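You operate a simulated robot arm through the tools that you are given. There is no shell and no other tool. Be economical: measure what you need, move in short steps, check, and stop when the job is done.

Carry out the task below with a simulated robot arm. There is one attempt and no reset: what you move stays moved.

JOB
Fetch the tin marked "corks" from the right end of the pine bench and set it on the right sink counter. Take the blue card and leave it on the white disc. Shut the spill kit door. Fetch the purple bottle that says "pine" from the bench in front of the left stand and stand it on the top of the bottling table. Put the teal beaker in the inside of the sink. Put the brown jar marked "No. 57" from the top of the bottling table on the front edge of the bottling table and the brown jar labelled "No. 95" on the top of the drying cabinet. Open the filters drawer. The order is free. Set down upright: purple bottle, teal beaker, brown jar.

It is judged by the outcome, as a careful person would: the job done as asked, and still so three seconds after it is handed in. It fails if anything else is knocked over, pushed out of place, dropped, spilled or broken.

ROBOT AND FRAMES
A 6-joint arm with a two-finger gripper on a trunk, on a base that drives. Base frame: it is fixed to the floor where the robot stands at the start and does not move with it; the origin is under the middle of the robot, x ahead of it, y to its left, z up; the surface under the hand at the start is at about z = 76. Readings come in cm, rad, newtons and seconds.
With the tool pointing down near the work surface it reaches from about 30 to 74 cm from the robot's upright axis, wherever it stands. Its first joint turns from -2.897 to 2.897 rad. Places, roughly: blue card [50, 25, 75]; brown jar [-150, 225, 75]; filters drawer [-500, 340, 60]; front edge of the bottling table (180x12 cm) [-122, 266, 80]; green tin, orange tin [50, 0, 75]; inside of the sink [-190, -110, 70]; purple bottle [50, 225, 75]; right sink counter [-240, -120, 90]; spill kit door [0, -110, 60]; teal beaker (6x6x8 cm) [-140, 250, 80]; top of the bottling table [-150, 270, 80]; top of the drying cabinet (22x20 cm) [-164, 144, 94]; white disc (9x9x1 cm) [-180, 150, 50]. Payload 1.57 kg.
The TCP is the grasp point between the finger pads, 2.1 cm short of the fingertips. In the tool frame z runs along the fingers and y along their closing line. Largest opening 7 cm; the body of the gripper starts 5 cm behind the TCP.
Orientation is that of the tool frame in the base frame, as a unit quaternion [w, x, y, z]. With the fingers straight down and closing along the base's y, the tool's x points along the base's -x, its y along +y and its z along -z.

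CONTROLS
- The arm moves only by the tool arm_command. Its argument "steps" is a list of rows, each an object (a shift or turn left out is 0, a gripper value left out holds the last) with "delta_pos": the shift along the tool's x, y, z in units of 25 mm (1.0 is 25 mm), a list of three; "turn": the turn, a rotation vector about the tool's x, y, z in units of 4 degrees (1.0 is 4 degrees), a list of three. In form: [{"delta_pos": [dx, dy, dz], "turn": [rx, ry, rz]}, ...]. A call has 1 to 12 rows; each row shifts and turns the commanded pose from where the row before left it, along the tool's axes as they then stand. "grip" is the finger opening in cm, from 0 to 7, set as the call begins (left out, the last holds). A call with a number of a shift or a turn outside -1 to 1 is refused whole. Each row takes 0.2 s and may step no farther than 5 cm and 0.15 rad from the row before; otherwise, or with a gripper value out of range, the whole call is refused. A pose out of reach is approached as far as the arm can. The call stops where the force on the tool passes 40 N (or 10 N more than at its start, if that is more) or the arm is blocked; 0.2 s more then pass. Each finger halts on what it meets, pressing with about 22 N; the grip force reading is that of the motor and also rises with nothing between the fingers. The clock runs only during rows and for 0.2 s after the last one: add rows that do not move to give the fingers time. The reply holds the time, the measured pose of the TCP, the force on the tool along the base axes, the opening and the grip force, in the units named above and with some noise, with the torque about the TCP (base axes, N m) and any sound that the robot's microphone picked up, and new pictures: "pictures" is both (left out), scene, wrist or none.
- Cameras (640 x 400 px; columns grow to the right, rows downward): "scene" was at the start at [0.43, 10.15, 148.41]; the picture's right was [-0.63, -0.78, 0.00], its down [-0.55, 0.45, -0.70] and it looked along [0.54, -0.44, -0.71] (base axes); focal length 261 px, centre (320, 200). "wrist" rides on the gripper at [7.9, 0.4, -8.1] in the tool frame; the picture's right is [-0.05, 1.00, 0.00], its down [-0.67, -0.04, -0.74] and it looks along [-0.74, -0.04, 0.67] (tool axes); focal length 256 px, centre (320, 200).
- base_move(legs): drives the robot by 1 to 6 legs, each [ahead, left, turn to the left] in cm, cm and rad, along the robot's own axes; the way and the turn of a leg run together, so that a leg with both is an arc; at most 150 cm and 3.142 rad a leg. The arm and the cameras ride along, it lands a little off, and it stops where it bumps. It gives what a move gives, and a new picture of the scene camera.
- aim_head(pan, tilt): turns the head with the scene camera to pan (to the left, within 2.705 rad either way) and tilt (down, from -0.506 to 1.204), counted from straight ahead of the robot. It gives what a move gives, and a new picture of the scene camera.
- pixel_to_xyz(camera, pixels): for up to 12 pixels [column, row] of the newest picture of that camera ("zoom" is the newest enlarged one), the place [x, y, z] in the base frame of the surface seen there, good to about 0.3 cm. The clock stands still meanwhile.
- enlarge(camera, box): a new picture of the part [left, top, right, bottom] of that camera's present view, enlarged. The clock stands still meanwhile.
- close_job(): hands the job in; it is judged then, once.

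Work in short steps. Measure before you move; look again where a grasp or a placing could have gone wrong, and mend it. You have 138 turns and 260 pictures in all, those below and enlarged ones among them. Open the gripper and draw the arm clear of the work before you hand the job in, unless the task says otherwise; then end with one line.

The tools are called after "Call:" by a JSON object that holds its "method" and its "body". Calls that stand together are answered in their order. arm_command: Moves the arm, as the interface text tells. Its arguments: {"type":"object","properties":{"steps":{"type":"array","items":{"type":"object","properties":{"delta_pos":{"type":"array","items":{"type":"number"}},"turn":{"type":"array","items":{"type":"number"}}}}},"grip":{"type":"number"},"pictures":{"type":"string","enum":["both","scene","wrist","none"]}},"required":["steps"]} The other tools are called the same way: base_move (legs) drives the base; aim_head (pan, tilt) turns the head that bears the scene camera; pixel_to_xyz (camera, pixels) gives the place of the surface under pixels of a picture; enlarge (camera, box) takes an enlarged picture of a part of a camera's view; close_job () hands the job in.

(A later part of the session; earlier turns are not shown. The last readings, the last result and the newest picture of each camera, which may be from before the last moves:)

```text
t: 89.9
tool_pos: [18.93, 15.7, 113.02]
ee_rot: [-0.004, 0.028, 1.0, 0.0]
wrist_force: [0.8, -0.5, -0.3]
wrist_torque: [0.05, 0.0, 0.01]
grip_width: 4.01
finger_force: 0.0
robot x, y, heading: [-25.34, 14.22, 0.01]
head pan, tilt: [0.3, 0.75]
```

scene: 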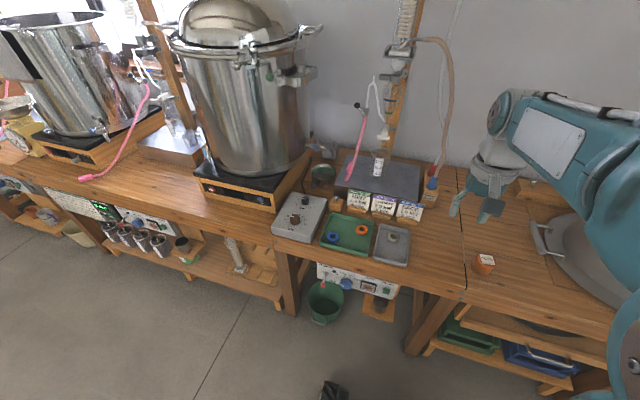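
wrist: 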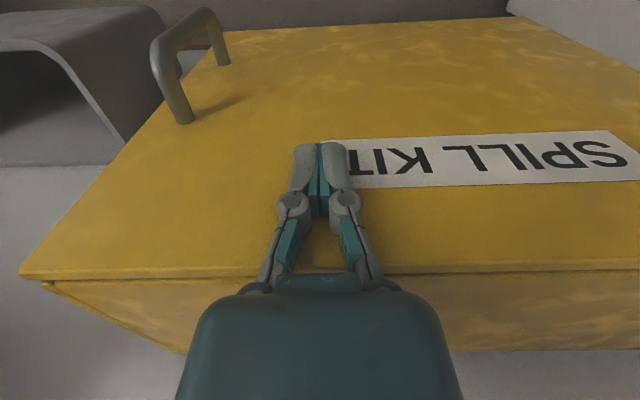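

Drive 20 cm ahead and look at the card with the wrist camera.

Call:
{"method": "base_move", "body": {"legs": [[20, 0, 0]]}}

Call:
{"method": "arm_command", "body": {"steps": [{"delta_pos": [0, 1, 0.5]}, {"delta_pos": [0, 1, 0.5]}, {"delta_pos": [0, 0.2, 1]}, {"delta_pos": [0, 0, 1]}], "pictures": "wrist"}}

Call:
{"method": "enlarge", "body": {"camera": "wrist", "box": [260, 0, 500, 150]}}

```text
t: 91.5
tool_pos: [38.85, 15.93, 113.02]
ee_rot: [-0.004, 0.03, 1.0, 0.0]
wrist_force: [-0.8, 0.2, 1.1]
wrist_torque: [0.0, -0.02, -0.01]
grip_width: 3.99
finger_force: 0.1
robot x, y, heading: [-5.46, 14.89, 0.011]
head pan, tilt: [0.3, 0.75]
```

scene: 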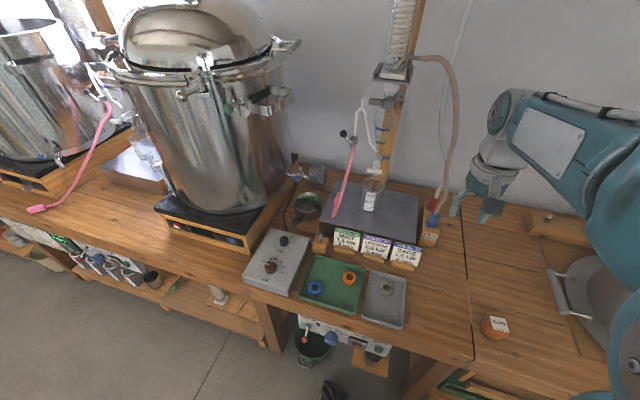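

```text
t: 92.5
tool_pos: [39.23, 21.35, 105.33]
ee_rot: [-0.004, 0.029, 1.0, -0.001]
wrist_force: [0.4, -0.4, -1.1]
wrist_torque: [0.0, 0.04, -0.02]
grip_width: 4.0
finger_force: 0.1
robot x, y, heading: [-5.27, 14.41, 0.01]
head pan, tilt: [0.3, 0.75]
```

wrist: 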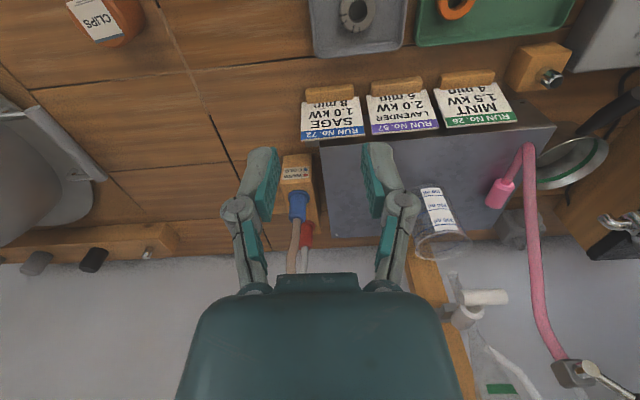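

```text
2.67 times, centred on (380, 75) of wrist
```

zoom: 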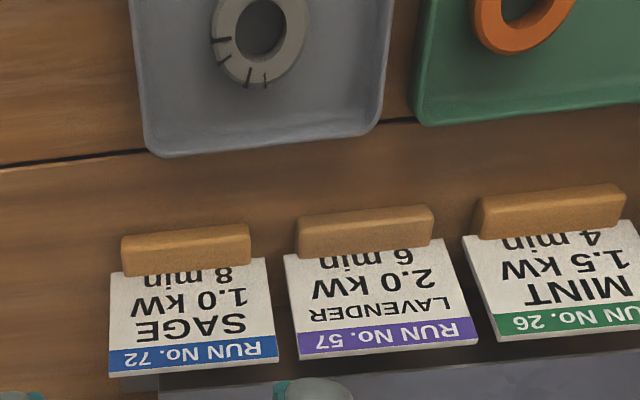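

Call:
{"method": "pixel_to_xyz", "body": {"camera": "zoom", "pixels": [[112, 370], [274, 355], [192, 363], [115, 280], [262, 265], [192, 320], [185, 278], [187, 250], [170, 395], [185, 235], [330, 345]]}}

```text
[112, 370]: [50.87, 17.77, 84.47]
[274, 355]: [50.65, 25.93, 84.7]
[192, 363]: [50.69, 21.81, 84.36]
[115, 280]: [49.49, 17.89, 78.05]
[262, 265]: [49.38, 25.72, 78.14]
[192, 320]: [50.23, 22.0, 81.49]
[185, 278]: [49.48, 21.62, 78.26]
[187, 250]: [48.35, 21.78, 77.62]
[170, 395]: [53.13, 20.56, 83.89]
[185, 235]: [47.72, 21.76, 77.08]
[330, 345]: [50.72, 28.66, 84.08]
```

Card: y 17.7–26, leans 12° (x 49.45 at z78 → 50.8 at z84.5). Hot plate edge at x≈53, so I'll close along x. Turn the tool 93° in place with the camera to -y.

Call:
{"method": "arm_command", "body": {"steps": [{"turn": [0, 0, -1]}, {"turn": [0, 0, -1]}, {"turn": [0, 0, -1]}, {"turn": [0, 0, -1]}, {"turn": [0, 0, -1]}, {"turn": [0, 0, -1]}, {"turn": [0, 0, -1]}, {"turn": [0, 0, -1]}, {"turn": [0, 0, -1]}, {"turn": [0, 0, -1]}, {"turn": [0, 0, -1]}, {"turn": [0, 0, -1]}], "pictures": "none", "grip": 2.2}}

Call:
{"method": "arm_command", "body": {"steps": [{"turn": [0, 0, -1]}, {"turn": [0, 0, -1]}, {"turn": [0, 0, -1]}, {"turn": [0, 0, -1]}, {"turn": [0, 0, -1]}, {"turn": [0, 0, -1]}, {"turn": [0, 0, -1]}, {"turn": [0, 0, -1]}, {"turn": [0, 0, -1]}, {"turn": [0, 0, -1]}, {"turn": [0, 0, -1]}, {"turn": [0, 0, -0.3]}], "pictures": "none"}}

Call:
{"method": "arm_command", "body": {"steps": [{"turn": [-1, 0, 0]}, {"turn": [-1, 0, 0]}, {"turn": [-1, 0, 0]}], "pictures": "wrist"}}

```text
t: 95.1
tool_pos: [39.25, 21.53, 105.28]
ee_rot: [-0.004, -0.381, 0.925, 0.001]
wrist_force: [-0.6, 0.2, -0.7]
wrist_torque: [0.02, 0.03, 0.0]
grip_width: 2.2
finger_force: 0.0
robot x, y, heading: [-5.29, 14.72, 0.013]
head pan, tilt: [0.3, 0.75]
```

```text
t: 97.7
tool_pos: [39.3, 21.49, 105.38]
ee_rot: [-0.005, -0.707, 0.707, 0.002]
wrist_force: [-0.1, -0.5, 0.7]
wrist_torque: [-0.04, -0.02, -0.01]
grip_width: 2.2
finger_force: 0.1
robot x, y, heading: [-5.12, 14.83, 0.008]
head pan, tilt: [0.3, 0.75]
```

```text
t: 98.5
tool_pos: [39.25, 21.41, 105.47]
ee_rot: [-0.077, -0.702, 0.704, 0.076]
wrist_force: [0.2, 0.7, 0.4]
wrist_torque: [-0.02, 0.0, 0.02]
grip_width: 2.2
finger_force: 0.1
robot x, y, heading: [-5.59, 14.47, 0.011]
head pan, tilt: [0.3, 0.75]
```

wrist: 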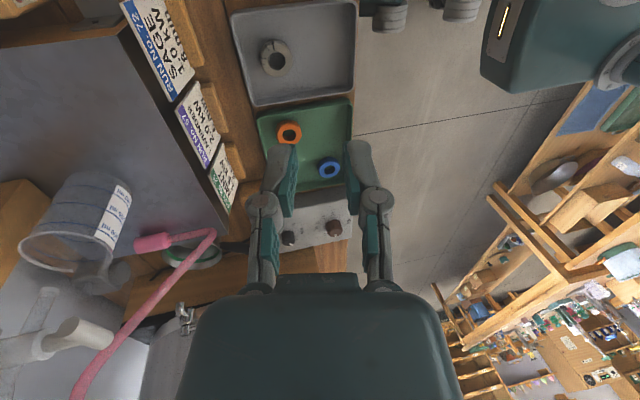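

Tool tilt matches the card lean. Move to a point 12 cm out along the card plane.

Call:
{"method": "arm_command", "body": {"steps": [{"delta_pos": [-0.02, -0.8, 0]}, {"delta_pos": [-0.02, -0.8, 0]}, {"delta_pos": [-0.02, -0.8, 0.5]}, {"delta_pos": [-0.02, -0.8, 0.5]}, {"delta_pos": [-0.02, -0.8, 0.5]}, {"delta_pos": [-0.02, -0.8, 0.5]}, {"delta_pos": [-0.02, -0.8, 0.5]}, {"delta_pos": [-0.02, -0.78, 0.5]}], "pictures": "both"}}

```text
t: 100.3
tool_pos: [53.13, 21.68, 94.67]
ee_rot: [-0.077, -0.702, 0.704, 0.076]
wrist_force: [0.3, -1.1, -0.3]
wrist_torque: [0.0, 0.0, -0.01]
grip_width: 2.18
finger_force: 0.1
robot x, y, heading: [-5.33, 14.63, 0.013]
head pan, tilt: [0.3, 0.75]
```

scene: 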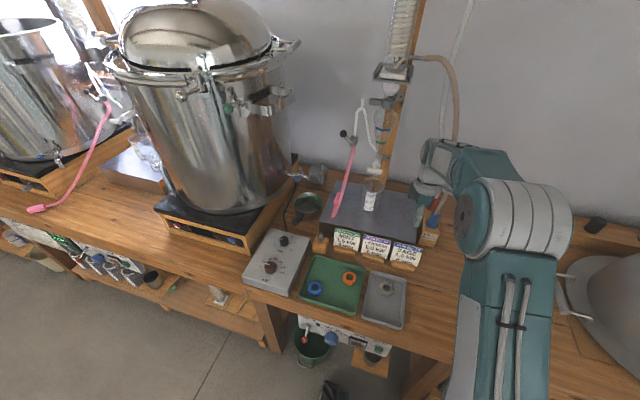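
wrist: 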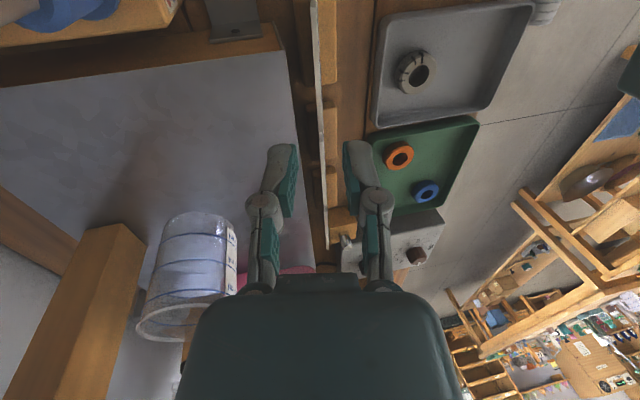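

Card is edge-on at column ~322, centred between the fingers. Advance 8 cm along the tool and check.

Call:
{"method": "arm_command", "body": {"steps": [{"delta_pos": [0, 0, 0.8]}, {"delta_pos": [0, 0, 0.8]}, {"delta_pos": [0, 0, 0.8]}, {"delta_pos": [0, 0, 0.8]}], "pictures": "wrist"}}

```text
t: 101.3
tool_pos: [51.29, 21.79, 86.8]
ee_rot: [-0.077, -0.702, 0.704, 0.076]
wrist_force: [0.3, 0.0, 0.2]
wrist_torque: [0.01, 0.03, 0.02]
grip_width: 2.2
finger_force: 0.0
robot x, y, heading: [-5.29, 14.64, 0.012]
head pan, tilt: [0.3, 0.75]
```

wrist: 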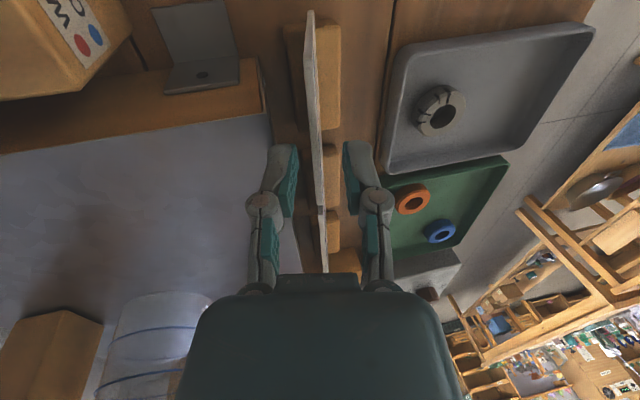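

Narrow the opening to 1.7 for plate clearance and advance 3.2 cm.

Call:
{"method": "arm_command", "body": {"steps": [{}, {"delta_pos": [0, 0, 0.4]}, {"delta_pos": [0, 0, 0.4]}, {"delta_pos": [0, 0, 0.5]}], "grip": 1.7, "pictures": "wrist"}}

```text
t: 102.3
tool_pos: [50.81, 21.7, 83.6]
ee_rot: [-0.078, -0.702, 0.704, 0.076]
wrist_force: [-2.3, -1.1, 2.7]
wrist_torque: [0.02, -0.05, 0.03]
grip_width: 1.54
finger_force: 0.0
robot x, y, heading: [-4.93, 14.57, 0.009]
head pan, tilt: [0.3, 0.75]
```

wrist: 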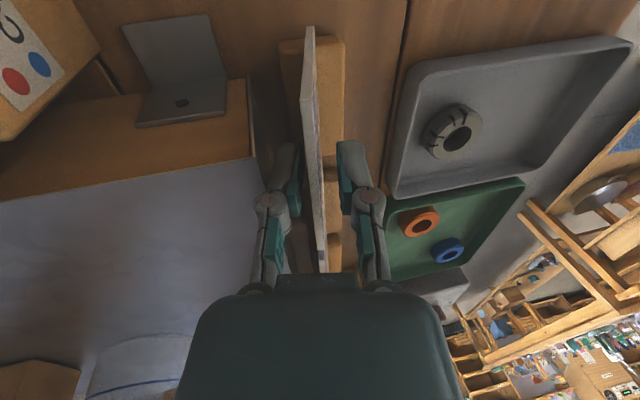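

Slight touch on the plate; close on the card now.

Call:
{"method": "arm_command", "body": {"steps": [{}, {}], "grip": 0, "pictures": "wrist"}}

```text
t: 102.9
tool_pos: [50.66, 21.79, 83.68]
ee_rot: [-0.078, -0.702, 0.703, 0.077]
wrist_force: [0.5, 0.9, 0.3]
wrist_torque: [0.03, 0.0, -0.01]
grip_width: 0.61
finger_force: 21.8
robot x, y, heading: [-5.05, 14.59, 0.005]
head pan, tilt: [0.3, 0.75]
```

wrist: 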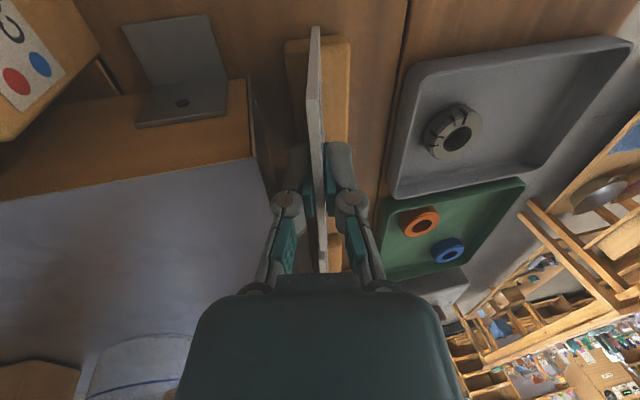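

Gripped (0.6 cm thick). Pull out along the lean.

Call:
{"method": "arm_command", "body": {"steps": [{"delta_pos": [0, 0, -0.4]}, {"delta_pos": [0, 0, -0.4]}, {"delta_pos": [0, 0, -0.6]}, {"delta_pos": [0, 0, -1]}, {"delta_pos": [0, 0, -1]}, {"delta_pos": [0, 0, -1]}, {"delta_pos": [0, 0, -1]}, {"delta_pos": [0, 0.5, -1]}, {"delta_pos": [0, 0.8, -1]}, {"delta_pos": [0, 0.8, -1]}, {"delta_pos": [0, 0.8, -1]}, {"delta_pos": [0, 0.8, -1]}], "pictures": "both"}}

```text
t: 105.5
tool_pos: [47.3, 21.81, 110.98]
ee_rot: [-0.078, -0.702, 0.704, 0.076]
wrist_force: [0.6, 0.1, -1.0]
wrist_torque: [0.02, 0.02, 0.01]
grip_width: 0.58
finger_force: 22.1
robot x, y, heading: [-5.66, 14.87, 0.007]
head pan, tilt: [0.3, 0.75]
```

scene: 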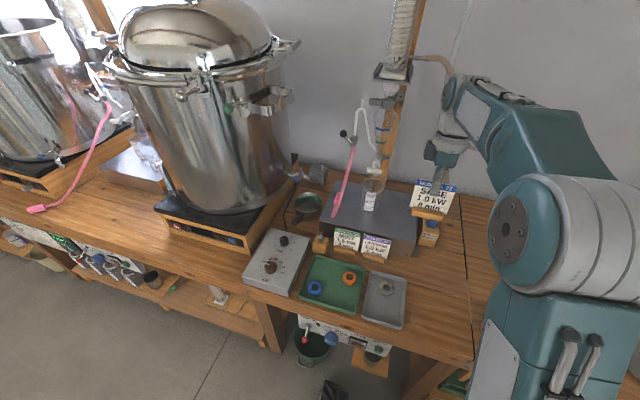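
wrist: 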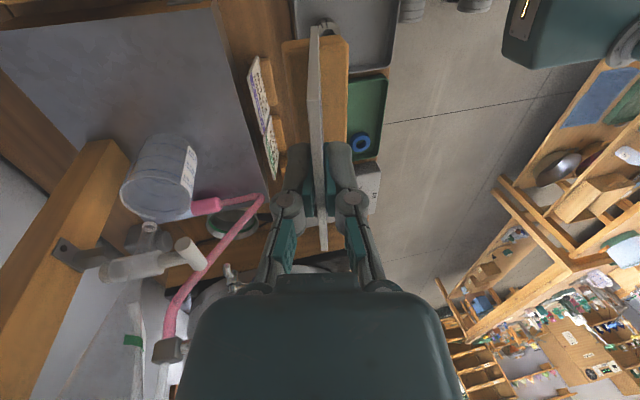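

The wooden foot comes along with the card, so it can stand on the disc. Now look for the white disc on the island behind-left.

Call:
{"method": "base_move", "body": {"legs": [[-30, 0, 0]]}}

Call:
{"method": "aim_head", "body": {"pan": 2.3, "tilt": 0.6}}

```text
t: 107.5
tool_pos: [17.23, 21.41, 110.89]
ee_rot: [-0.077, -0.702, 0.704, 0.077]
wrist_force: [0.0, 0.2, -0.7]
wrist_torque: [0.0, 0.0, 0.0]
grip_width: 0.58
finger_force: 21.8
robot x, y, heading: [-35.26, 14.1, 0.013]
head pan, tilt: [0.3, 0.75]
```

scene: 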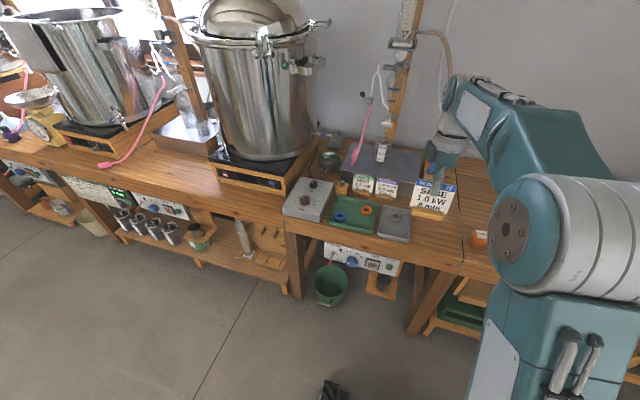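

```text
t: 109.5
tool_pos: [17.07, 21.37, 111.09]
ee_rot: [-0.077, -0.702, 0.704, 0.076]
wrist_force: [-0.2, 0.1, -0.7]
wrist_torque: [0.0, -0.01, -0.04]
grip_width: 0.6
finger_force: 22.1
robot x, y, heading: [-35.81, 14.42, 0.009]
head pan, tilt: [2.3, 0.6]
```

scene: 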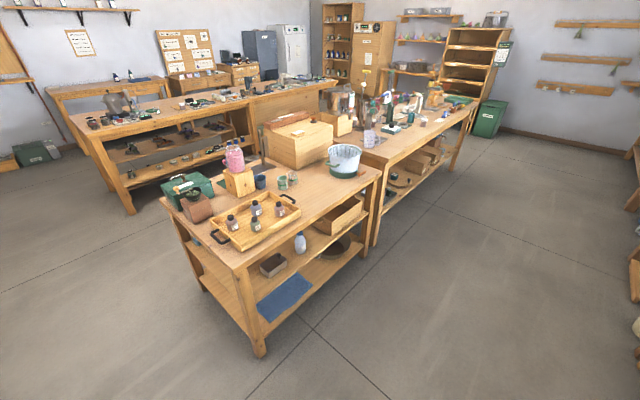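

Call:
{"method": "pixel_to_xyz", "body": {"camera": "scene", "pixels": [[240, 270], [162, 200], [380, 168], [258, 355], [300, 130], [225, 190], [345, 155], [390, 150], [470, 108], [110, 160], [305, 222], [290, 290]]}}

Call:
{"method": "enlarge", "body": {"camera": "scene", "box": [150, 70, 400, 230]}}

Call:
{"method": "enlarge", "body": {"camera": "scene", "box": [340, 60, 480, 150]}}

```text
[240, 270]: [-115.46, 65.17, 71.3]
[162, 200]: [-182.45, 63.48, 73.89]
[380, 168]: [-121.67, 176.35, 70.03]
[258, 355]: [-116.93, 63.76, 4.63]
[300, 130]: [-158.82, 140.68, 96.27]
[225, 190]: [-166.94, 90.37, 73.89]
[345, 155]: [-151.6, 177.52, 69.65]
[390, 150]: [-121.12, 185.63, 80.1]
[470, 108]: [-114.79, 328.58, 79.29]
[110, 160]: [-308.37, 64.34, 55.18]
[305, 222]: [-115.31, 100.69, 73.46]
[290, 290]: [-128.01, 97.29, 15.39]
```

```text
2.50 times, centred on (275, 150) of scene
```

zoom: 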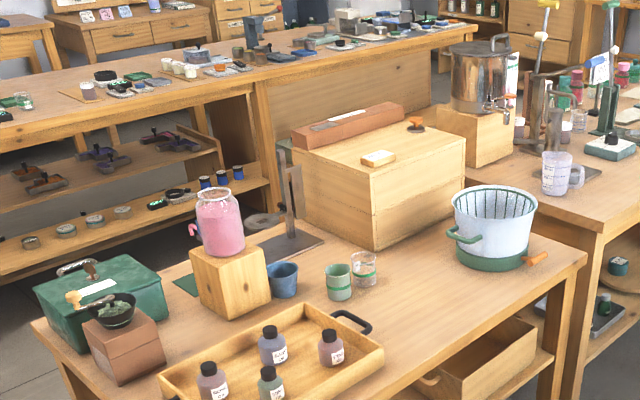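

```text
4.44 times, centred on (410, 105) of scene
```

zoom: 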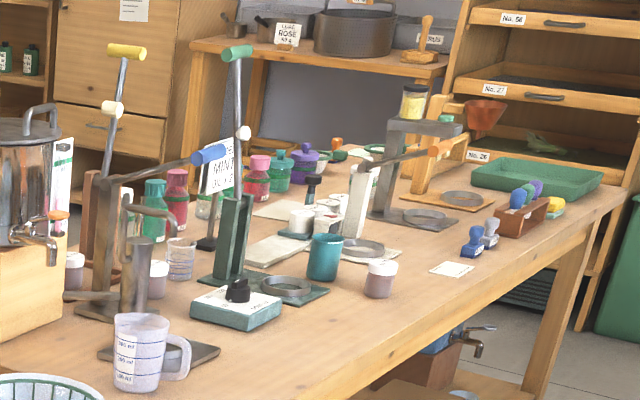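

Near table spans x -182..-115, y 65..177; the disc at (-180,150,50) is on its far-side shelf. Measure the aisle to the second table.

Call:
{"method": "pixel_to_xyz", "body": {"camera": "scene", "pixels": [[130, 212], [80, 135], [105, 140], [240, 100], [335, 85], [200, 110], [180, 165], [85, 175], [55, 95], [240, 150], [190, 220], [60, 120]]}}

```text
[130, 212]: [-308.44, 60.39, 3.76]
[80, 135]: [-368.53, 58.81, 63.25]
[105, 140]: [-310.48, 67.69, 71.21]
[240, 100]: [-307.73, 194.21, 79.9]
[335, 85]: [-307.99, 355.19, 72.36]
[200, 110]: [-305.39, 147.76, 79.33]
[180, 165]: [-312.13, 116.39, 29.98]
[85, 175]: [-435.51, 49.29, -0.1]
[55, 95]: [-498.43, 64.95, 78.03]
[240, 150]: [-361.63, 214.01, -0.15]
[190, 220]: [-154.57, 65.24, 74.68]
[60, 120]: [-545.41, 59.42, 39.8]
```

Drive back along y≈14 to x≈-248, then up the aisle to y≈110, and look.

Call:
{"method": "base_move", "body": {"legs": [[-150, 0, 0], [-62, 0, 0], [0, 105, 0]]}}

Call:
{"method": "aim_head", "body": {"pan": 0.35, "tilt": 0.7}}

```text
t: 124.9
tool_pos: [-195.01, 123.33, 111.04]
ee_rot: [-0.076, -0.701, 0.705, 0.077]
wrist_force: [0.1, -1.2, -0.7]
wrist_torque: [-0.02, -0.02, 0.02]
grip_width: 0.61
finger_force: 21.9
robot x, y, heading: [-247.64, 116.53, 0.006]
head pan, tilt: [2.3, 0.6]
```

scene: 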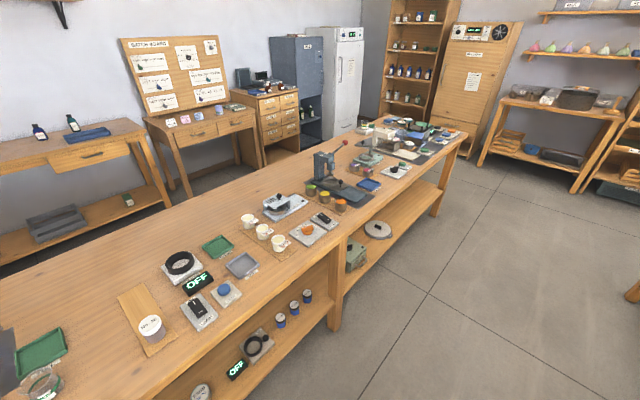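

```text
t: 126.8
tool_pos: [-195.03, 123.45, 111.07]
ee_rot: [-0.077, -0.7, 0.706, 0.076]
wrist_force: [0.2, 0.6, 0.0]
wrist_torque: [-0.02, -0.05, 0.0]
grip_width: 0.57
finger_force: 21.8
robot x, y, heading: [-247.41, 116.87, 0.009]
head pan, tilt: [0.351, 0.7]
```

scene: 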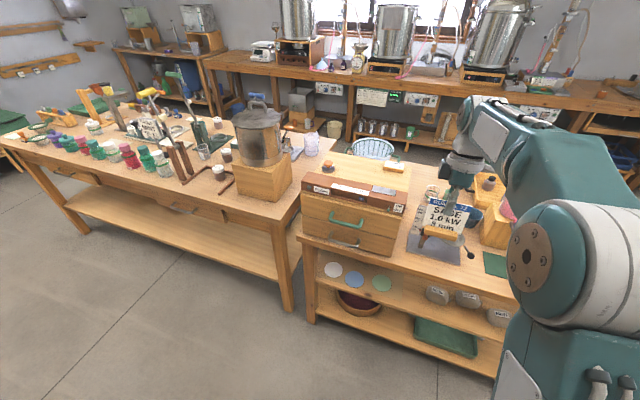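

White disc seen at (333,268) on the shelf. Measure discs, shelf edge, and the table edge above.

Call:
{"method": "enlarge", "body": {"camera": "scene", "box": [290, 200, 450, 320]}}

Call:
{"method": "pixel_to_xyz", "body": {"camera": "scene", "pixels": [[333, 269], [324, 269], [343, 269], [333, 263], [333, 275], [355, 280], [333, 290], [333, 252], [333, 241], [310, 250], [350, 248], [380, 285]]}}

```text
3.33 times, centred on (370, 260) of scene
```

zoom: 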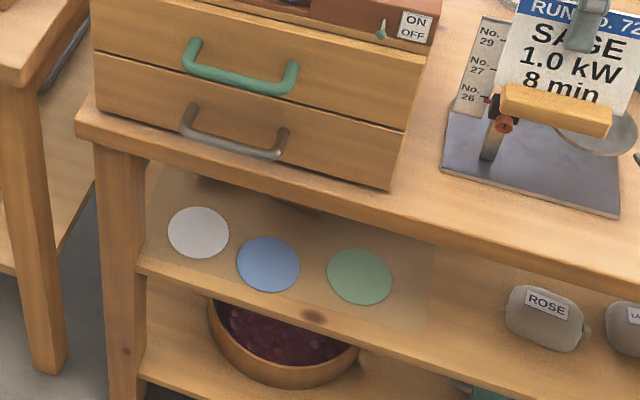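

```text
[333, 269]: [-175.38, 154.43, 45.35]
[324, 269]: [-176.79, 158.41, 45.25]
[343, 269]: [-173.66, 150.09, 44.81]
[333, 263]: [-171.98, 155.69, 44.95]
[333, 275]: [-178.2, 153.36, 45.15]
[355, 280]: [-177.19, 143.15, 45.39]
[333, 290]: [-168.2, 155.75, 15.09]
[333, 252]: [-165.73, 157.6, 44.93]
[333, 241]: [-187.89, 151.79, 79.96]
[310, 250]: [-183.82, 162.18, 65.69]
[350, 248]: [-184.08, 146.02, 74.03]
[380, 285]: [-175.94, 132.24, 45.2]
```

Disc centre (-175.3,154.4), top z≈45, tucked ~9 cm under the table edge, so a top-down hold won't fit. I'll regrasp the card by its side edge: first set it on the free edge of the second table behind me. Turn around and look.

Call:
{"method": "pixel_to_xyz", "body": {"camera": "zoom", "pixels": [[140, 130], [140, 145], [135, 155], [200, 165], [200, 178], [145, 262], [250, 305], [300, 205]]}}

Call:
{"method": "base_move", "body": {"legs": [[0, -20, 0], [0, 0, 3.132]]}}

Call:
{"method": "aim_head", "body": {"pan": 0.2, "tilt": 0.8}}

```text
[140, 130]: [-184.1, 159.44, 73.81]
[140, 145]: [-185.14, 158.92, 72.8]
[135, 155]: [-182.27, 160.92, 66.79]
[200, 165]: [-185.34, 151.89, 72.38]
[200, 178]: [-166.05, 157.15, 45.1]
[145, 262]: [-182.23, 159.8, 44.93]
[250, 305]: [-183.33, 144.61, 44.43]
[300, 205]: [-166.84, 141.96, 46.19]
```

```text
t: 135.8
tool_pos: [-300.16, 90.37, 110.97]
ee_rot: [0.076, 0.71, 0.696, 0.077]
wrist_force: [0.6, -0.1, -0.3]
wrist_torque: [0.01, -0.02, -0.02]
grip_width: 0.6
finger_force: 21.9
robot x, y, heading: [-247.57, 96.63, 3.133]
head pan, tilt: [0.351, 0.7]
```

scene: 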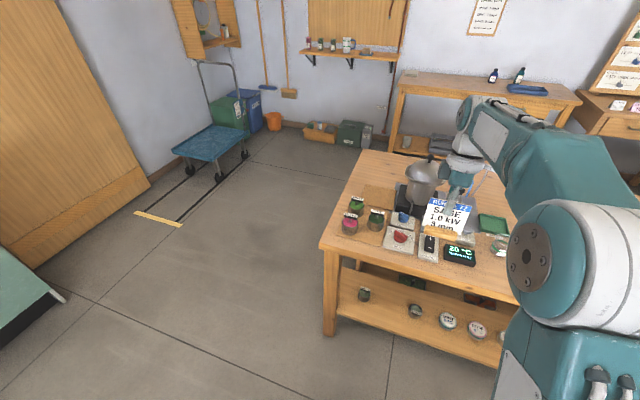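

```text
t: 136.5
tool_pos: [-300.15, 90.41, 111.2]
ee_rot: [0.076, 0.71, 0.696, 0.076]
wrist_force: [0.2, 0.1, -0.3]
wrist_torque: [0.02, -0.01, 0.03]
grip_width: 0.6
finger_force: 22.1
robot x, y, heading: [-247.25, 96.47, 3.138]
head pan, tilt: [0.201, 0.799]
```

scene: 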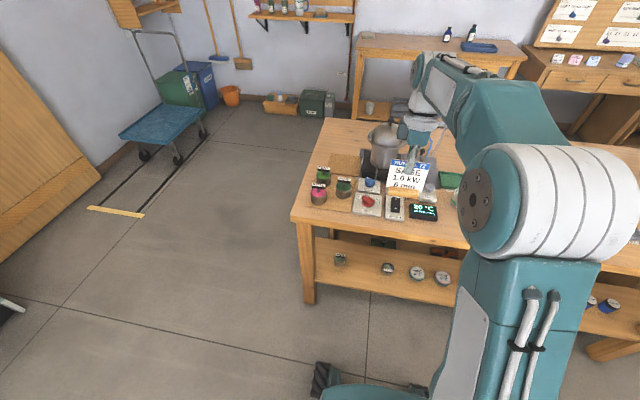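

Look to the right part of the table edge for a free spot.

Call:
{"method": "aim_head", "body": {"pan": -0.7, "tilt": 0.9}}

Call:
{"method": "arm_command", "body": {"steps": [{}], "pictures": "wrist"}}

```text
t: 137.7
tool_pos: [-300.05, 90.36, 111.2]
ee_rot: [0.076, 0.71, 0.696, 0.076]
wrist_force: [0.9, 0.2, -0.5]
wrist_torque: [0.02, 0.04, 0.01]
grip_width: 0.61
finger_force: 22.0
robot x, y, heading: [-247.68, 96.7, 3.14]
head pan, tilt: [-0.7, 0.901]
```

scene: 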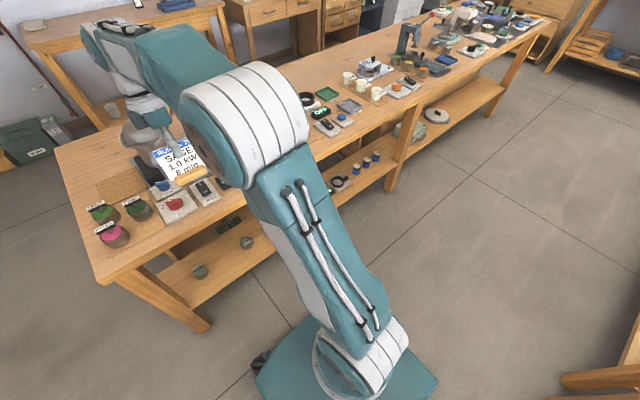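

```text
t: 138.1
tool_pos: [-300.03, 90.39, 111.16]
ee_rot: [0.077, 0.71, 0.696, 0.076]
wrist_force: [-1.1, -0.2, -0.9]
wrist_torque: [0.03, -0.01, -0.03]
grip_width: 0.6
finger_force: 22.2
robot x, y, heading: [-247.27, 96.59, 3.132]
head pan, tilt: [-0.7, 0.901]
```

wrist: 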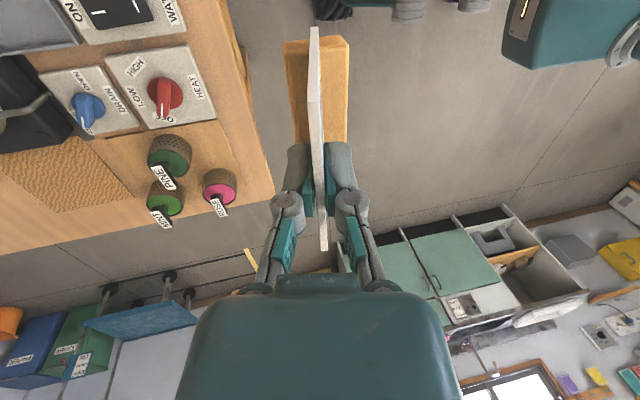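

Call:
{"method": "enlarge", "body": {"camera": "scene", "box": [290, 30, 490, 160]}}

Call:
{"method": "pixel_to_xyz", "body": {"camera": "scene", "pixels": [[345, 135], [320, 147], [370, 120], [390, 108], [420, 93], [450, 78], [430, 85], [415, 90], [355, 128]]}}

```text
3.08 times, centred on (390, 95) of scene
```

zoom: 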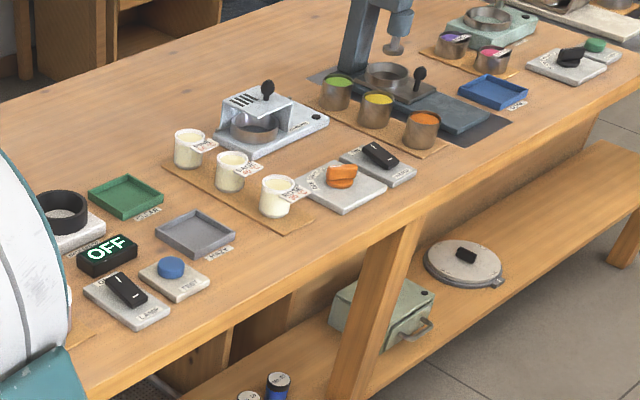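

```text
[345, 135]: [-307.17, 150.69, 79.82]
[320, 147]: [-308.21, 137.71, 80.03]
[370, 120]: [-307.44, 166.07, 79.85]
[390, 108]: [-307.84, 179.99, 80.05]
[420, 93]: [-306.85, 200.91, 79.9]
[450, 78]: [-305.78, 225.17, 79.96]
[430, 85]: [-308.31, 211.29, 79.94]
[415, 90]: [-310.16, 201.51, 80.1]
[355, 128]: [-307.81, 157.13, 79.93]
```

Call:
{"method": "pixel_to_xyz", "body": {"camera": "zoom", "pixels": [[232, 247], [210, 283], [285, 233], [255, 255], [225, 265], [165, 165], [385, 210], [420, 190], [450, 150], [470, 140], [430, 165]]}}

```text
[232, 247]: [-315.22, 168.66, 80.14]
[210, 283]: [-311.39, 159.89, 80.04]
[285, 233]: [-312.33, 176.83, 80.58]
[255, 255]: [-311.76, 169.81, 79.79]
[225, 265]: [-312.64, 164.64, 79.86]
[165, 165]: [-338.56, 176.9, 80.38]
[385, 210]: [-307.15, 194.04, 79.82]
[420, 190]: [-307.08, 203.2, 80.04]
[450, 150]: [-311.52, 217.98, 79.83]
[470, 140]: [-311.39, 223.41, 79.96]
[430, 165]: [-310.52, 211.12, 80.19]
```

A clear strip lies at y≈173, x -310..-318. Rotate the tool back 90° about vertical (card then faces sideways) while driving there.

Call:
{"method": "arm_command", "body": {"steps": [{"turn": [0, -0.215, 0.977]}, {"turn": [0, -0.215, 0.977]}, {"turn": [0, -0.215, 0.977]}, {"turn": [0, -0.215, 0.977]}, {"turn": [0, -0.215, 0.977]}, {"turn": [0, -0.215, 0.977]}, {"turn": [0, -0.215, 0.977]}, {"turn": [0, -0.215, 0.977]}, {"turn": [0, -0.215, 0.977]}, {"turn": [0, -0.215, 0.977]}, {"turn": [0, -0.215, 0.977]}, {"turn": [0, -0.215, 0.977]}], "pictures": "none"}}

Call:
{"method": "arm_command", "body": {"steps": [{"turn": [0, -0.215, 0.977]}, {"turn": [0, -0.215, 0.977]}, {"turn": [0, -0.215, 0.977]}, {"turn": [0, -0.215, 0.977]}, {"turn": [0, -0.215, 0.977]}, {"turn": [0, -0.215, 0.977]}, {"turn": [0, -0.215, 0.977]}, {"turn": [0, -0.215, 0.977]}, {"turn": [0, -0.215, 0.977]}, {"turn": [0, -0.215, 0.977]}, {"turn": [0, -0.107, 0.489]}], "pictures": "none"}}

Call:
{"method": "base_move", "body": {"legs": [[8, -78, 0]]}}

Call:
{"method": "arm_command", "body": {"steps": [{}], "pictures": "wrist"}}

```text
t: 140.7
tool_pos: [-300.11, 90.41, 111.09]
ee_rot: [0.102, 0.932, 0.345, 0.037]
wrist_force: [0.4, -0.2, -0.6]
wrist_torque: [0.03, -0.02, 0.04]
grip_width: 0.58
finger_force: 22.1
robot x, y, heading: [-247.52, 96.48, 3.136]
head pan, tilt: [-0.7, 0.901]
```

```text
t: 143.1
tool_pos: [-300.13, 90.48, 111.11]
ee_rot: [0.107, 0.994, -0.011, -0.001]
wrist_force: [-1.0, -0.1, -1.9]
wrist_torque: [0.04, 0.0, -0.01]
grip_width: 0.63
finger_force: 21.8
robot x, y, heading: [-247.84, 96.95, 3.131]
head pan, tilt: [-0.7, 0.901]
```

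```text
t: 147.3
tool_pos: [-307.31, 169.01, 111.13]
ee_rot: [0.106, 0.994, -0.014, -0.001]
wrist_force: [0.2, 0.1, -1.1]
wrist_torque: [0.04, 0.01, -0.01]
grip_width: 0.6
finger_force: 22.2
robot x, y, heading: [-254.62, 175.11, 3.128]
head pan, tilt: [-0.7, 0.901]
```

scene: 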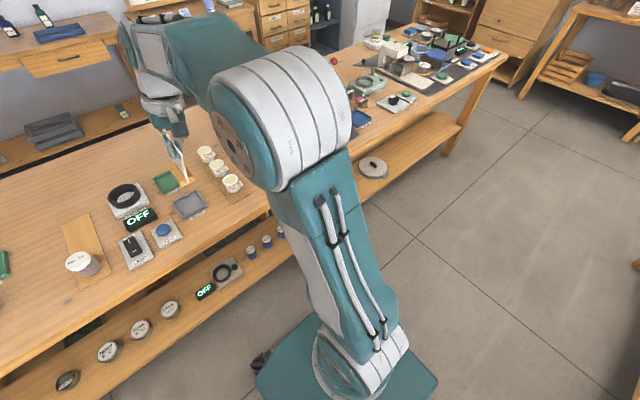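

```text
t: 147.7
tool_pos: [-307.22, 169.38, 111.14]
ee_rot: [0.109, 0.994, -0.014, -0.002]
wrist_force: [-0.8, 0.3, -0.6]
wrist_torque: [0.02, 0.0, -0.02]
grip_width: 0.58
finger_force: 22.0
robot x, y, heading: [-254.52, 175.07, 3.127]
head pan, tilt: [-0.7, 0.901]
```

wrist: 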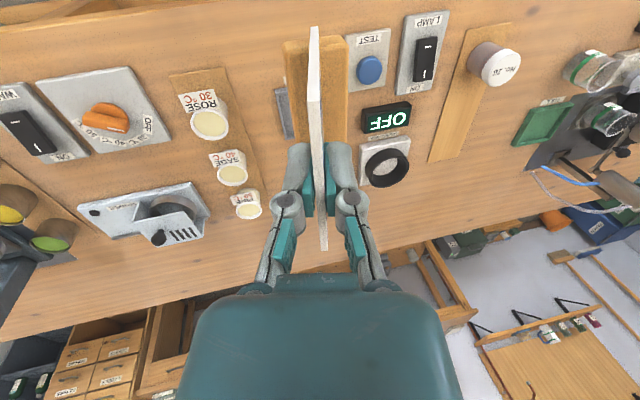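

Lower toward (-314,174.5) stopping ~2.5 cm above.

Call:
{"method": "arm_command", "body": {"steps": [{"delta_pos": [-0.34, -0.466, 0.946]}, {"delta_pos": [-0.34, -0.466, 0.946]}, {"delta_pos": [-0.34, -0.466, 0.946]}, {"delta_pos": [-0.34, -0.466, 0.946]}, {"delta_pos": [-0.34, -0.466, 0.946]}, {"delta_pos": [-0.34, -0.466, 0.946]}, {"delta_pos": [-0.34, -0.466, 0.946]}, {"delta_pos": [-0.34, -0.466, 0.946]}], "pictures": "both"}}

```text
t: 149.5
tool_pos: [-313.92, 174.58, 90.67]
ee_rot: [0.108, 0.994, -0.013, -0.002]
wrist_force: [0.4, 0.2, -0.3]
wrist_torque: [0.01, 0.0, -0.02]
grip_width: 0.6
finger_force: 21.8
robot x, y, heading: [-254.36, 175.05, 3.128]
head pan, tilt: [-0.7, 0.901]
```

scene: 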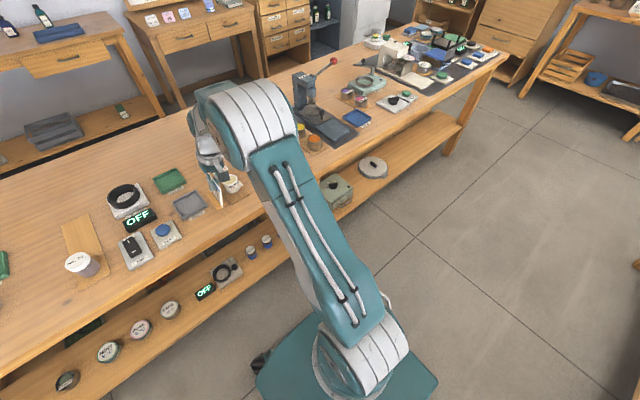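
wrist: 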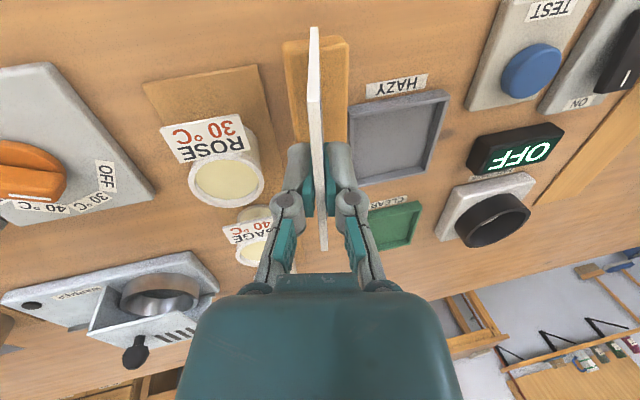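

Foot fits the strip between board and tray. Lower gently to contact.

Call:
{"method": "arm_command", "body": {"steps": [{"delta_pos": [0, -0.1, 0.45]}, {"delta_pos": [0, -0.1, 0.45]}, {"delta_pos": [0, -0.02, 0.1]}, {"delta_pos": [0, -0.02, 0.1]}, {"delta_pos": [0, -0.015, 0.06]}, {"delta_pos": [0, -0.015, 0.06]}], "pictures": "wrist"}}

```text
t: 150.9
tool_pos: [-313.94, 174.71, 87.55]
ee_rot: [0.108, 0.994, -0.014, -0.002]
wrist_force: [0.5, 0.6, 0.3]
wrist_torque: [0.01, -0.06, 0.02]
grip_width: 0.6
finger_force: 21.8
robot x, y, heading: [-254.57, 175.28, 3.127]
head pan, tilt: [-0.7, 0.901]
```

wrist: 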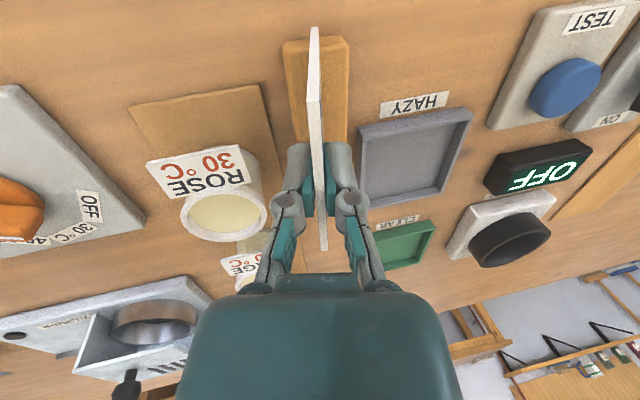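

Call:
{"method": "arm_command", "body": {"steps": [{"delta_pos": [0, -0.015, 0.06]}, {"delta_pos": [0, -0.015, 0.06]}, {"delta_pos": [0, -0.015, 0.06]}, {"delta_pos": [0, -0.015, 0.06]}], "pictures": "none"}}

```text
t: 151.9
tool_pos: [-314.02, 174.7, 87.05]
ee_rot: [0.108, 0.994, -0.013, -0.003]
wrist_force: [-1.7, -1.5, 19.0]
wrist_torque: [-0.13, 0.07, -0.04]
grip_width: 0.59
finger_force: 21.9
robot x, y, heading: [-254.57, 175.14, 3.123]
head pan, tilt: [-0.7, 0.901]
```

Foot is down. Open slightly, back out along the tool, move toward the robot and start tilting.

Call:
{"method": "arm_command", "body": {"steps": [{}, {}, {"delta_pos": [0, 0, -0.8]}, {"delta_pos": [0, 0, -0.8]}, {"delta_pos": [0, 0, -0.8]}, {"delta_pos": [0, 0, -0.8]}, {"delta_pos": [1, 0, 0]}, {"delta_pos": [1, 0, 0]}, {"delta_pos": [1, 0, 0]}], "grip": 2.4, "pictures": "wrist"}}

Call:
{"method": "arm_command", "body": {"steps": [{"turn": [0, -1, 0]}, {"turn": [0, -1, 0]}, {"turn": [0, -1, 0]}, {"turn": [0, -1, 0]}, {"turn": [0, -1, 0]}, {"turn": [0, -1, 0]}, {"turn": [0, -1, 0]}, {"turn": [0, -1, 0]}, {"turn": [0, -1, 0]}, {"turn": [0, -1, 0]}, {"turn": [0, -1, 0]}, {"turn": [0, -1, 0]}], "pictures": "both"}}

```text
t: 153.9
tool_pos: [-306.24, 176.24, 94.69]
ee_rot: [0.108, 0.994, -0.014, -0.001]
wrist_force: [0.2, 0.5, 0.1]
wrist_torque: [-0.01, 0.0, -0.02]
grip_width: 2.41
finger_force: 0.1
robot x, y, heading: [-254.44, 175.12, 3.126]
head pan, tilt: [-0.7, 0.901]
```

wrist: 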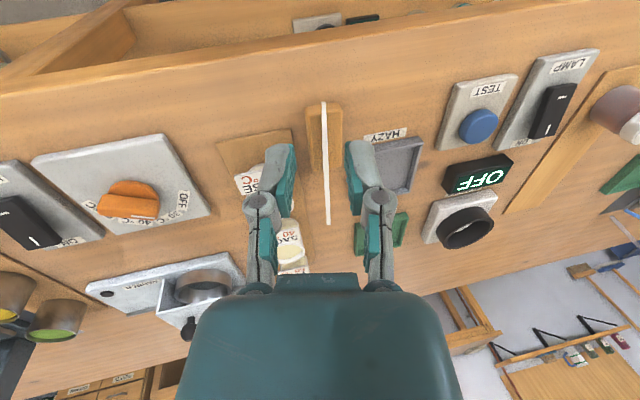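

```text
t: 156.5
tool_pos: [-306.37, 176.24, 94.72]
ee_rot: [0.102, 0.919, -0.051, -0.377]
wrist_force: [0.7, 0.8, 0.2]
wrist_torque: [0.03, 0.03, -0.04]
grip_width: 2.4
finger_force: 0.2
out of reach, approached as far as the arm can: row 11
robot x, y, heading: [-254.4, 174.85, 3.132]
head pan, tilt: [-0.7, 0.901]
```

scene: 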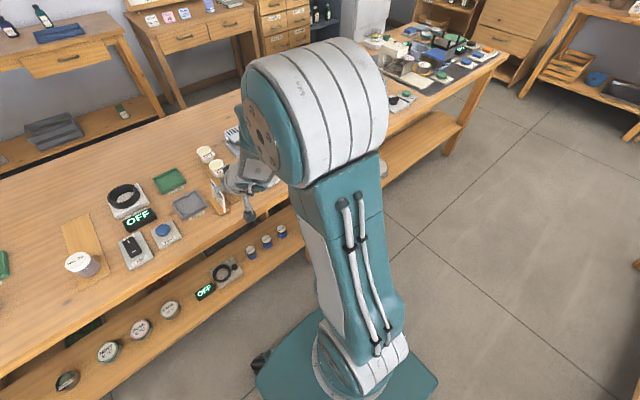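
wrist: 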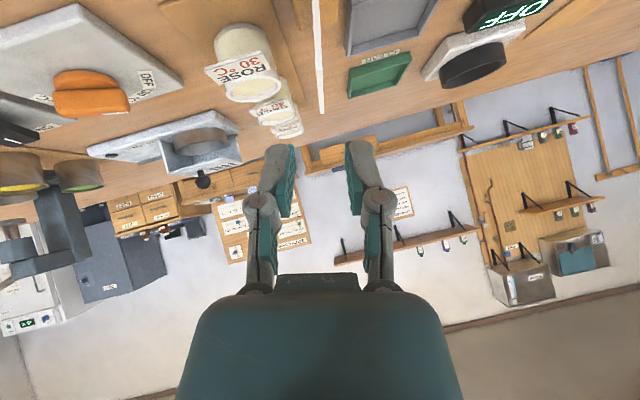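

Tool tilt is ~45°, enough. Measure the card's edge positions now.

Call:
{"method": "pixel_to_xyz", "body": {"camera": "wrist", "pixels": [[317, 5], [318, 30], [319, 60], [320, 90], [321, 110], [310, 10]]}}

Call:
{"method": "enlarge", "body": {"camera": "scene", "box": [190, 140, 270, 230]}}

Call:
{"method": "pixel_to_xyz", "body": {"camera": "zoom", "pixels": [[225, 205], [240, 290], [250, 310], [212, 210], [232, 260], [260, 315]]}}

```text
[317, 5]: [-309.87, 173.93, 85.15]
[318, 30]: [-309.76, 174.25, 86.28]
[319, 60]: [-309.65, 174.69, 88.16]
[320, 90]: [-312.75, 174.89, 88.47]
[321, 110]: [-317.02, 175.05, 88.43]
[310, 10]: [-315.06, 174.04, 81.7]
```

```text
4.44 times, centred on (230, 185) of scene
```

zoom: 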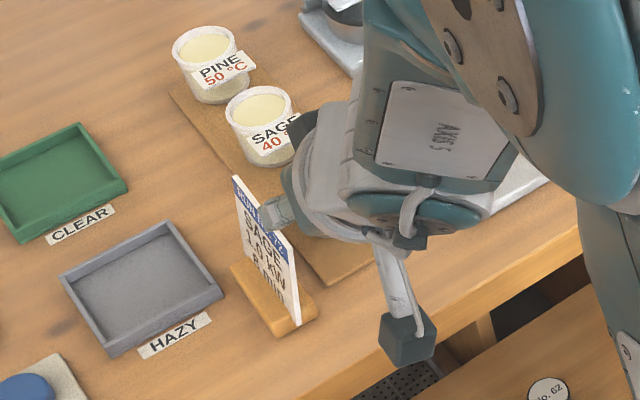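

```text
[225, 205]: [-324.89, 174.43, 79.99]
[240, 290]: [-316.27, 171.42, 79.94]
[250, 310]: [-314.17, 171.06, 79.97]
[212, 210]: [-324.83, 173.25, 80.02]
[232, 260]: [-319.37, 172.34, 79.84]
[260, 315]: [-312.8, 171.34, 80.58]
```

Card near edge at x -309.7, y≈174.1 at z 85.7. Move to a pre-grasp 5 cm out along the tool axis.

Call:
{"method": "arm_command", "body": {"steps": [{"delta_pos": [0.36, 0.02, 0.71]}, {"delta_pos": [0.36, 0.02, 0.71]}, {"delta_pos": [0.36, 0.02, 0.71]}], "pictures": "wrist"}}

```text
t: 157.3
tool_pos: [-308.3, 174.73, 89.38]
ee_rot: [0.102, 0.919, -0.051, -0.377]
wrist_force: [-0.1, 0.1, 0.2]
wrist_torque: [0.03, 0.01, 0.01]
grip_width: 2.41
finger_force: 0.0
robot x, y, heading: [-254.43, 174.96, 3.128]
head pan, tilt: [-0.7, 0.901]
```

wrist: 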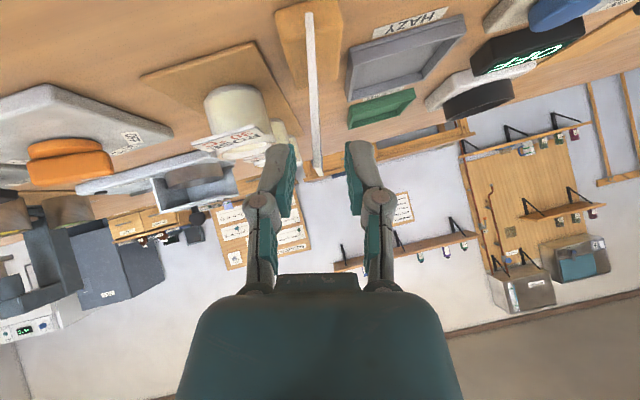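

Card lies between the fingers. Advance 5 cm and close.

Call:
{"method": "arm_command", "body": {"steps": [{"delta_pos": [0, -0.06, 0.7]}, {"delta_pos": [0, 0, 0.7]}, {"delta_pos": [0, 0, 0.6]}], "pictures": "none"}}

Call:
{"method": "arm_command", "body": {"steps": [{}, {}, {}], "grip": 0, "pictures": "both"}}

```text
t: 158.1
tool_pos: [-311.67, 174.18, 85.74]
ee_rot: [0.102, 0.919, -0.052, -0.377]
wrist_force: [-0.3, -0.4, 0.0]
wrist_torque: [-0.01, 0.02, 0.03]
grip_width: 2.38
finger_force: 0.0
robot x, y, heading: [-254.07, 175.05, 3.129]
head pan, tilt: [-0.7, 0.901]
```

```text
t: 158.9
tool_pos: [-311.67, 174.26, 85.84]
ee_rot: [0.101, 0.919, -0.052, -0.377]
wrist_force: [-0.3, -0.6, -0.4]
wrist_torque: [-0.01, 0.03, 0.0]
grip_width: 0.59
finger_force: 22.2
robot x, y, heading: [-254.26, 175.27, 3.126]
head pan, tilt: [-0.7, 0.901]
```

scene: 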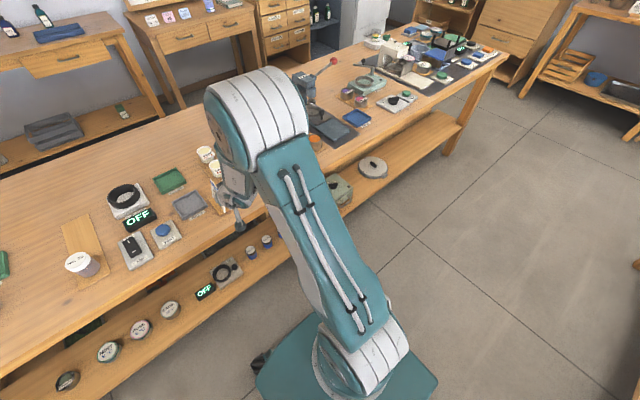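
wrist: 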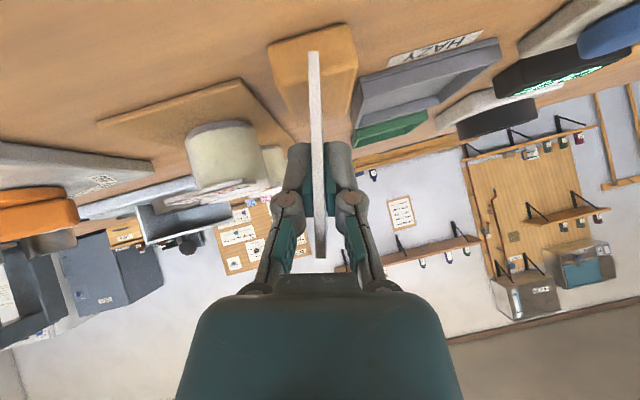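

Regripped at 0.59 cm. Lift 10 cm, pull back, and turn around to face the disc shelf.

Call:
{"method": "arm_command", "body": {"steps": [{"delta_pos": [-0.683, 0.226, -0.694]}, {"delta_pos": [-0.683, 0.226, -0.694]}, {"delta_pos": [-0.683, 0.226, -0.694]}, {"delta_pos": [-0.683, 0.226, -0.694]}, {"delta_pos": [0.711, -0.017, -0.703]}, {"delta_pos": [0.711, -0.017, -0.703]}, {"delta_pos": [0.711, -0.017, -0.703]}, {"delta_pos": [0.711, -0.017, -0.703]}], "pictures": "wrist"}}

Call:
{"method": "base_move", "body": {"legs": [[0, 0, -3.127], [0, -22, 0]]}}

Call:
{"method": "aim_head", "body": {"pan": 0.3, "tilt": 0.85}}

```text
t: 160.7
tool_pos: [-301.82, 174.17, 95.77]
ee_rot: [0.102, 0.919, -0.05, -0.377]
wrist_force: [-0.5, -0.9, 0.0]
wrist_torque: [0.0, 0.0, 0.02]
grip_width: 0.6
finger_force: 22.0
robot x, y, heading: [-254.71, 175.15, 3.129]
head pan, tilt: [-0.7, 0.901]
```

wrist: 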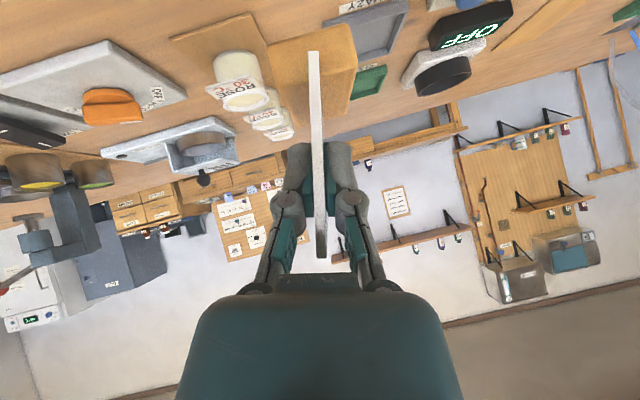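

```text
t: 169.7
tool_pos: [-207.34, 155.41, 95.76]
ee_rot: [0.377, 0.044, 0.92, 0.102]
wrist_force: [-1.2, 1.2, -1.1]
wrist_torque: [-0.03, 0.01, -0.06]
grip_width: 0.61
finger_force: 21.8
robot x, y, heading: [-254.53, 153.28, -0.004]
head pan, tilt: [-0.7, 0.901]
```

scene: 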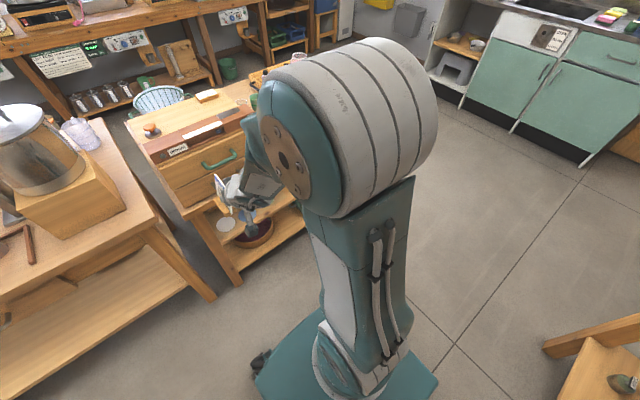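

```text
t: 171.0
tool_pos: [-207.37, 154.84, 95.65]
ee_rot: [0.377, 0.045, 0.919, 0.104]
wrist_force: [-0.6, 0.3, -1.2]
wrist_torque: [0.0, -0.02, -0.03]
grip_width: 0.61
finger_force: 21.6
robot x, y, heading: [-254.62, 153.63, 0.002]
head pan, tilt: [0.3, 0.85]
```

scene: 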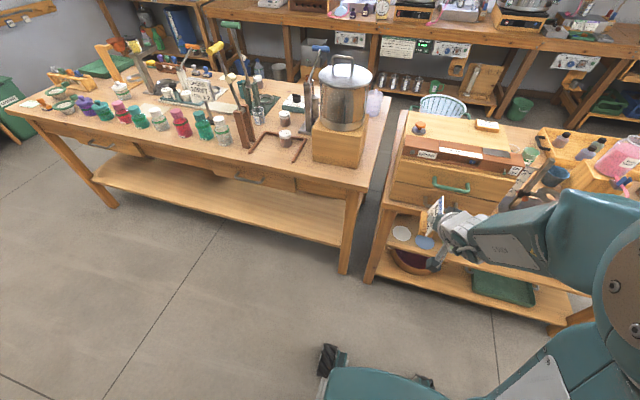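

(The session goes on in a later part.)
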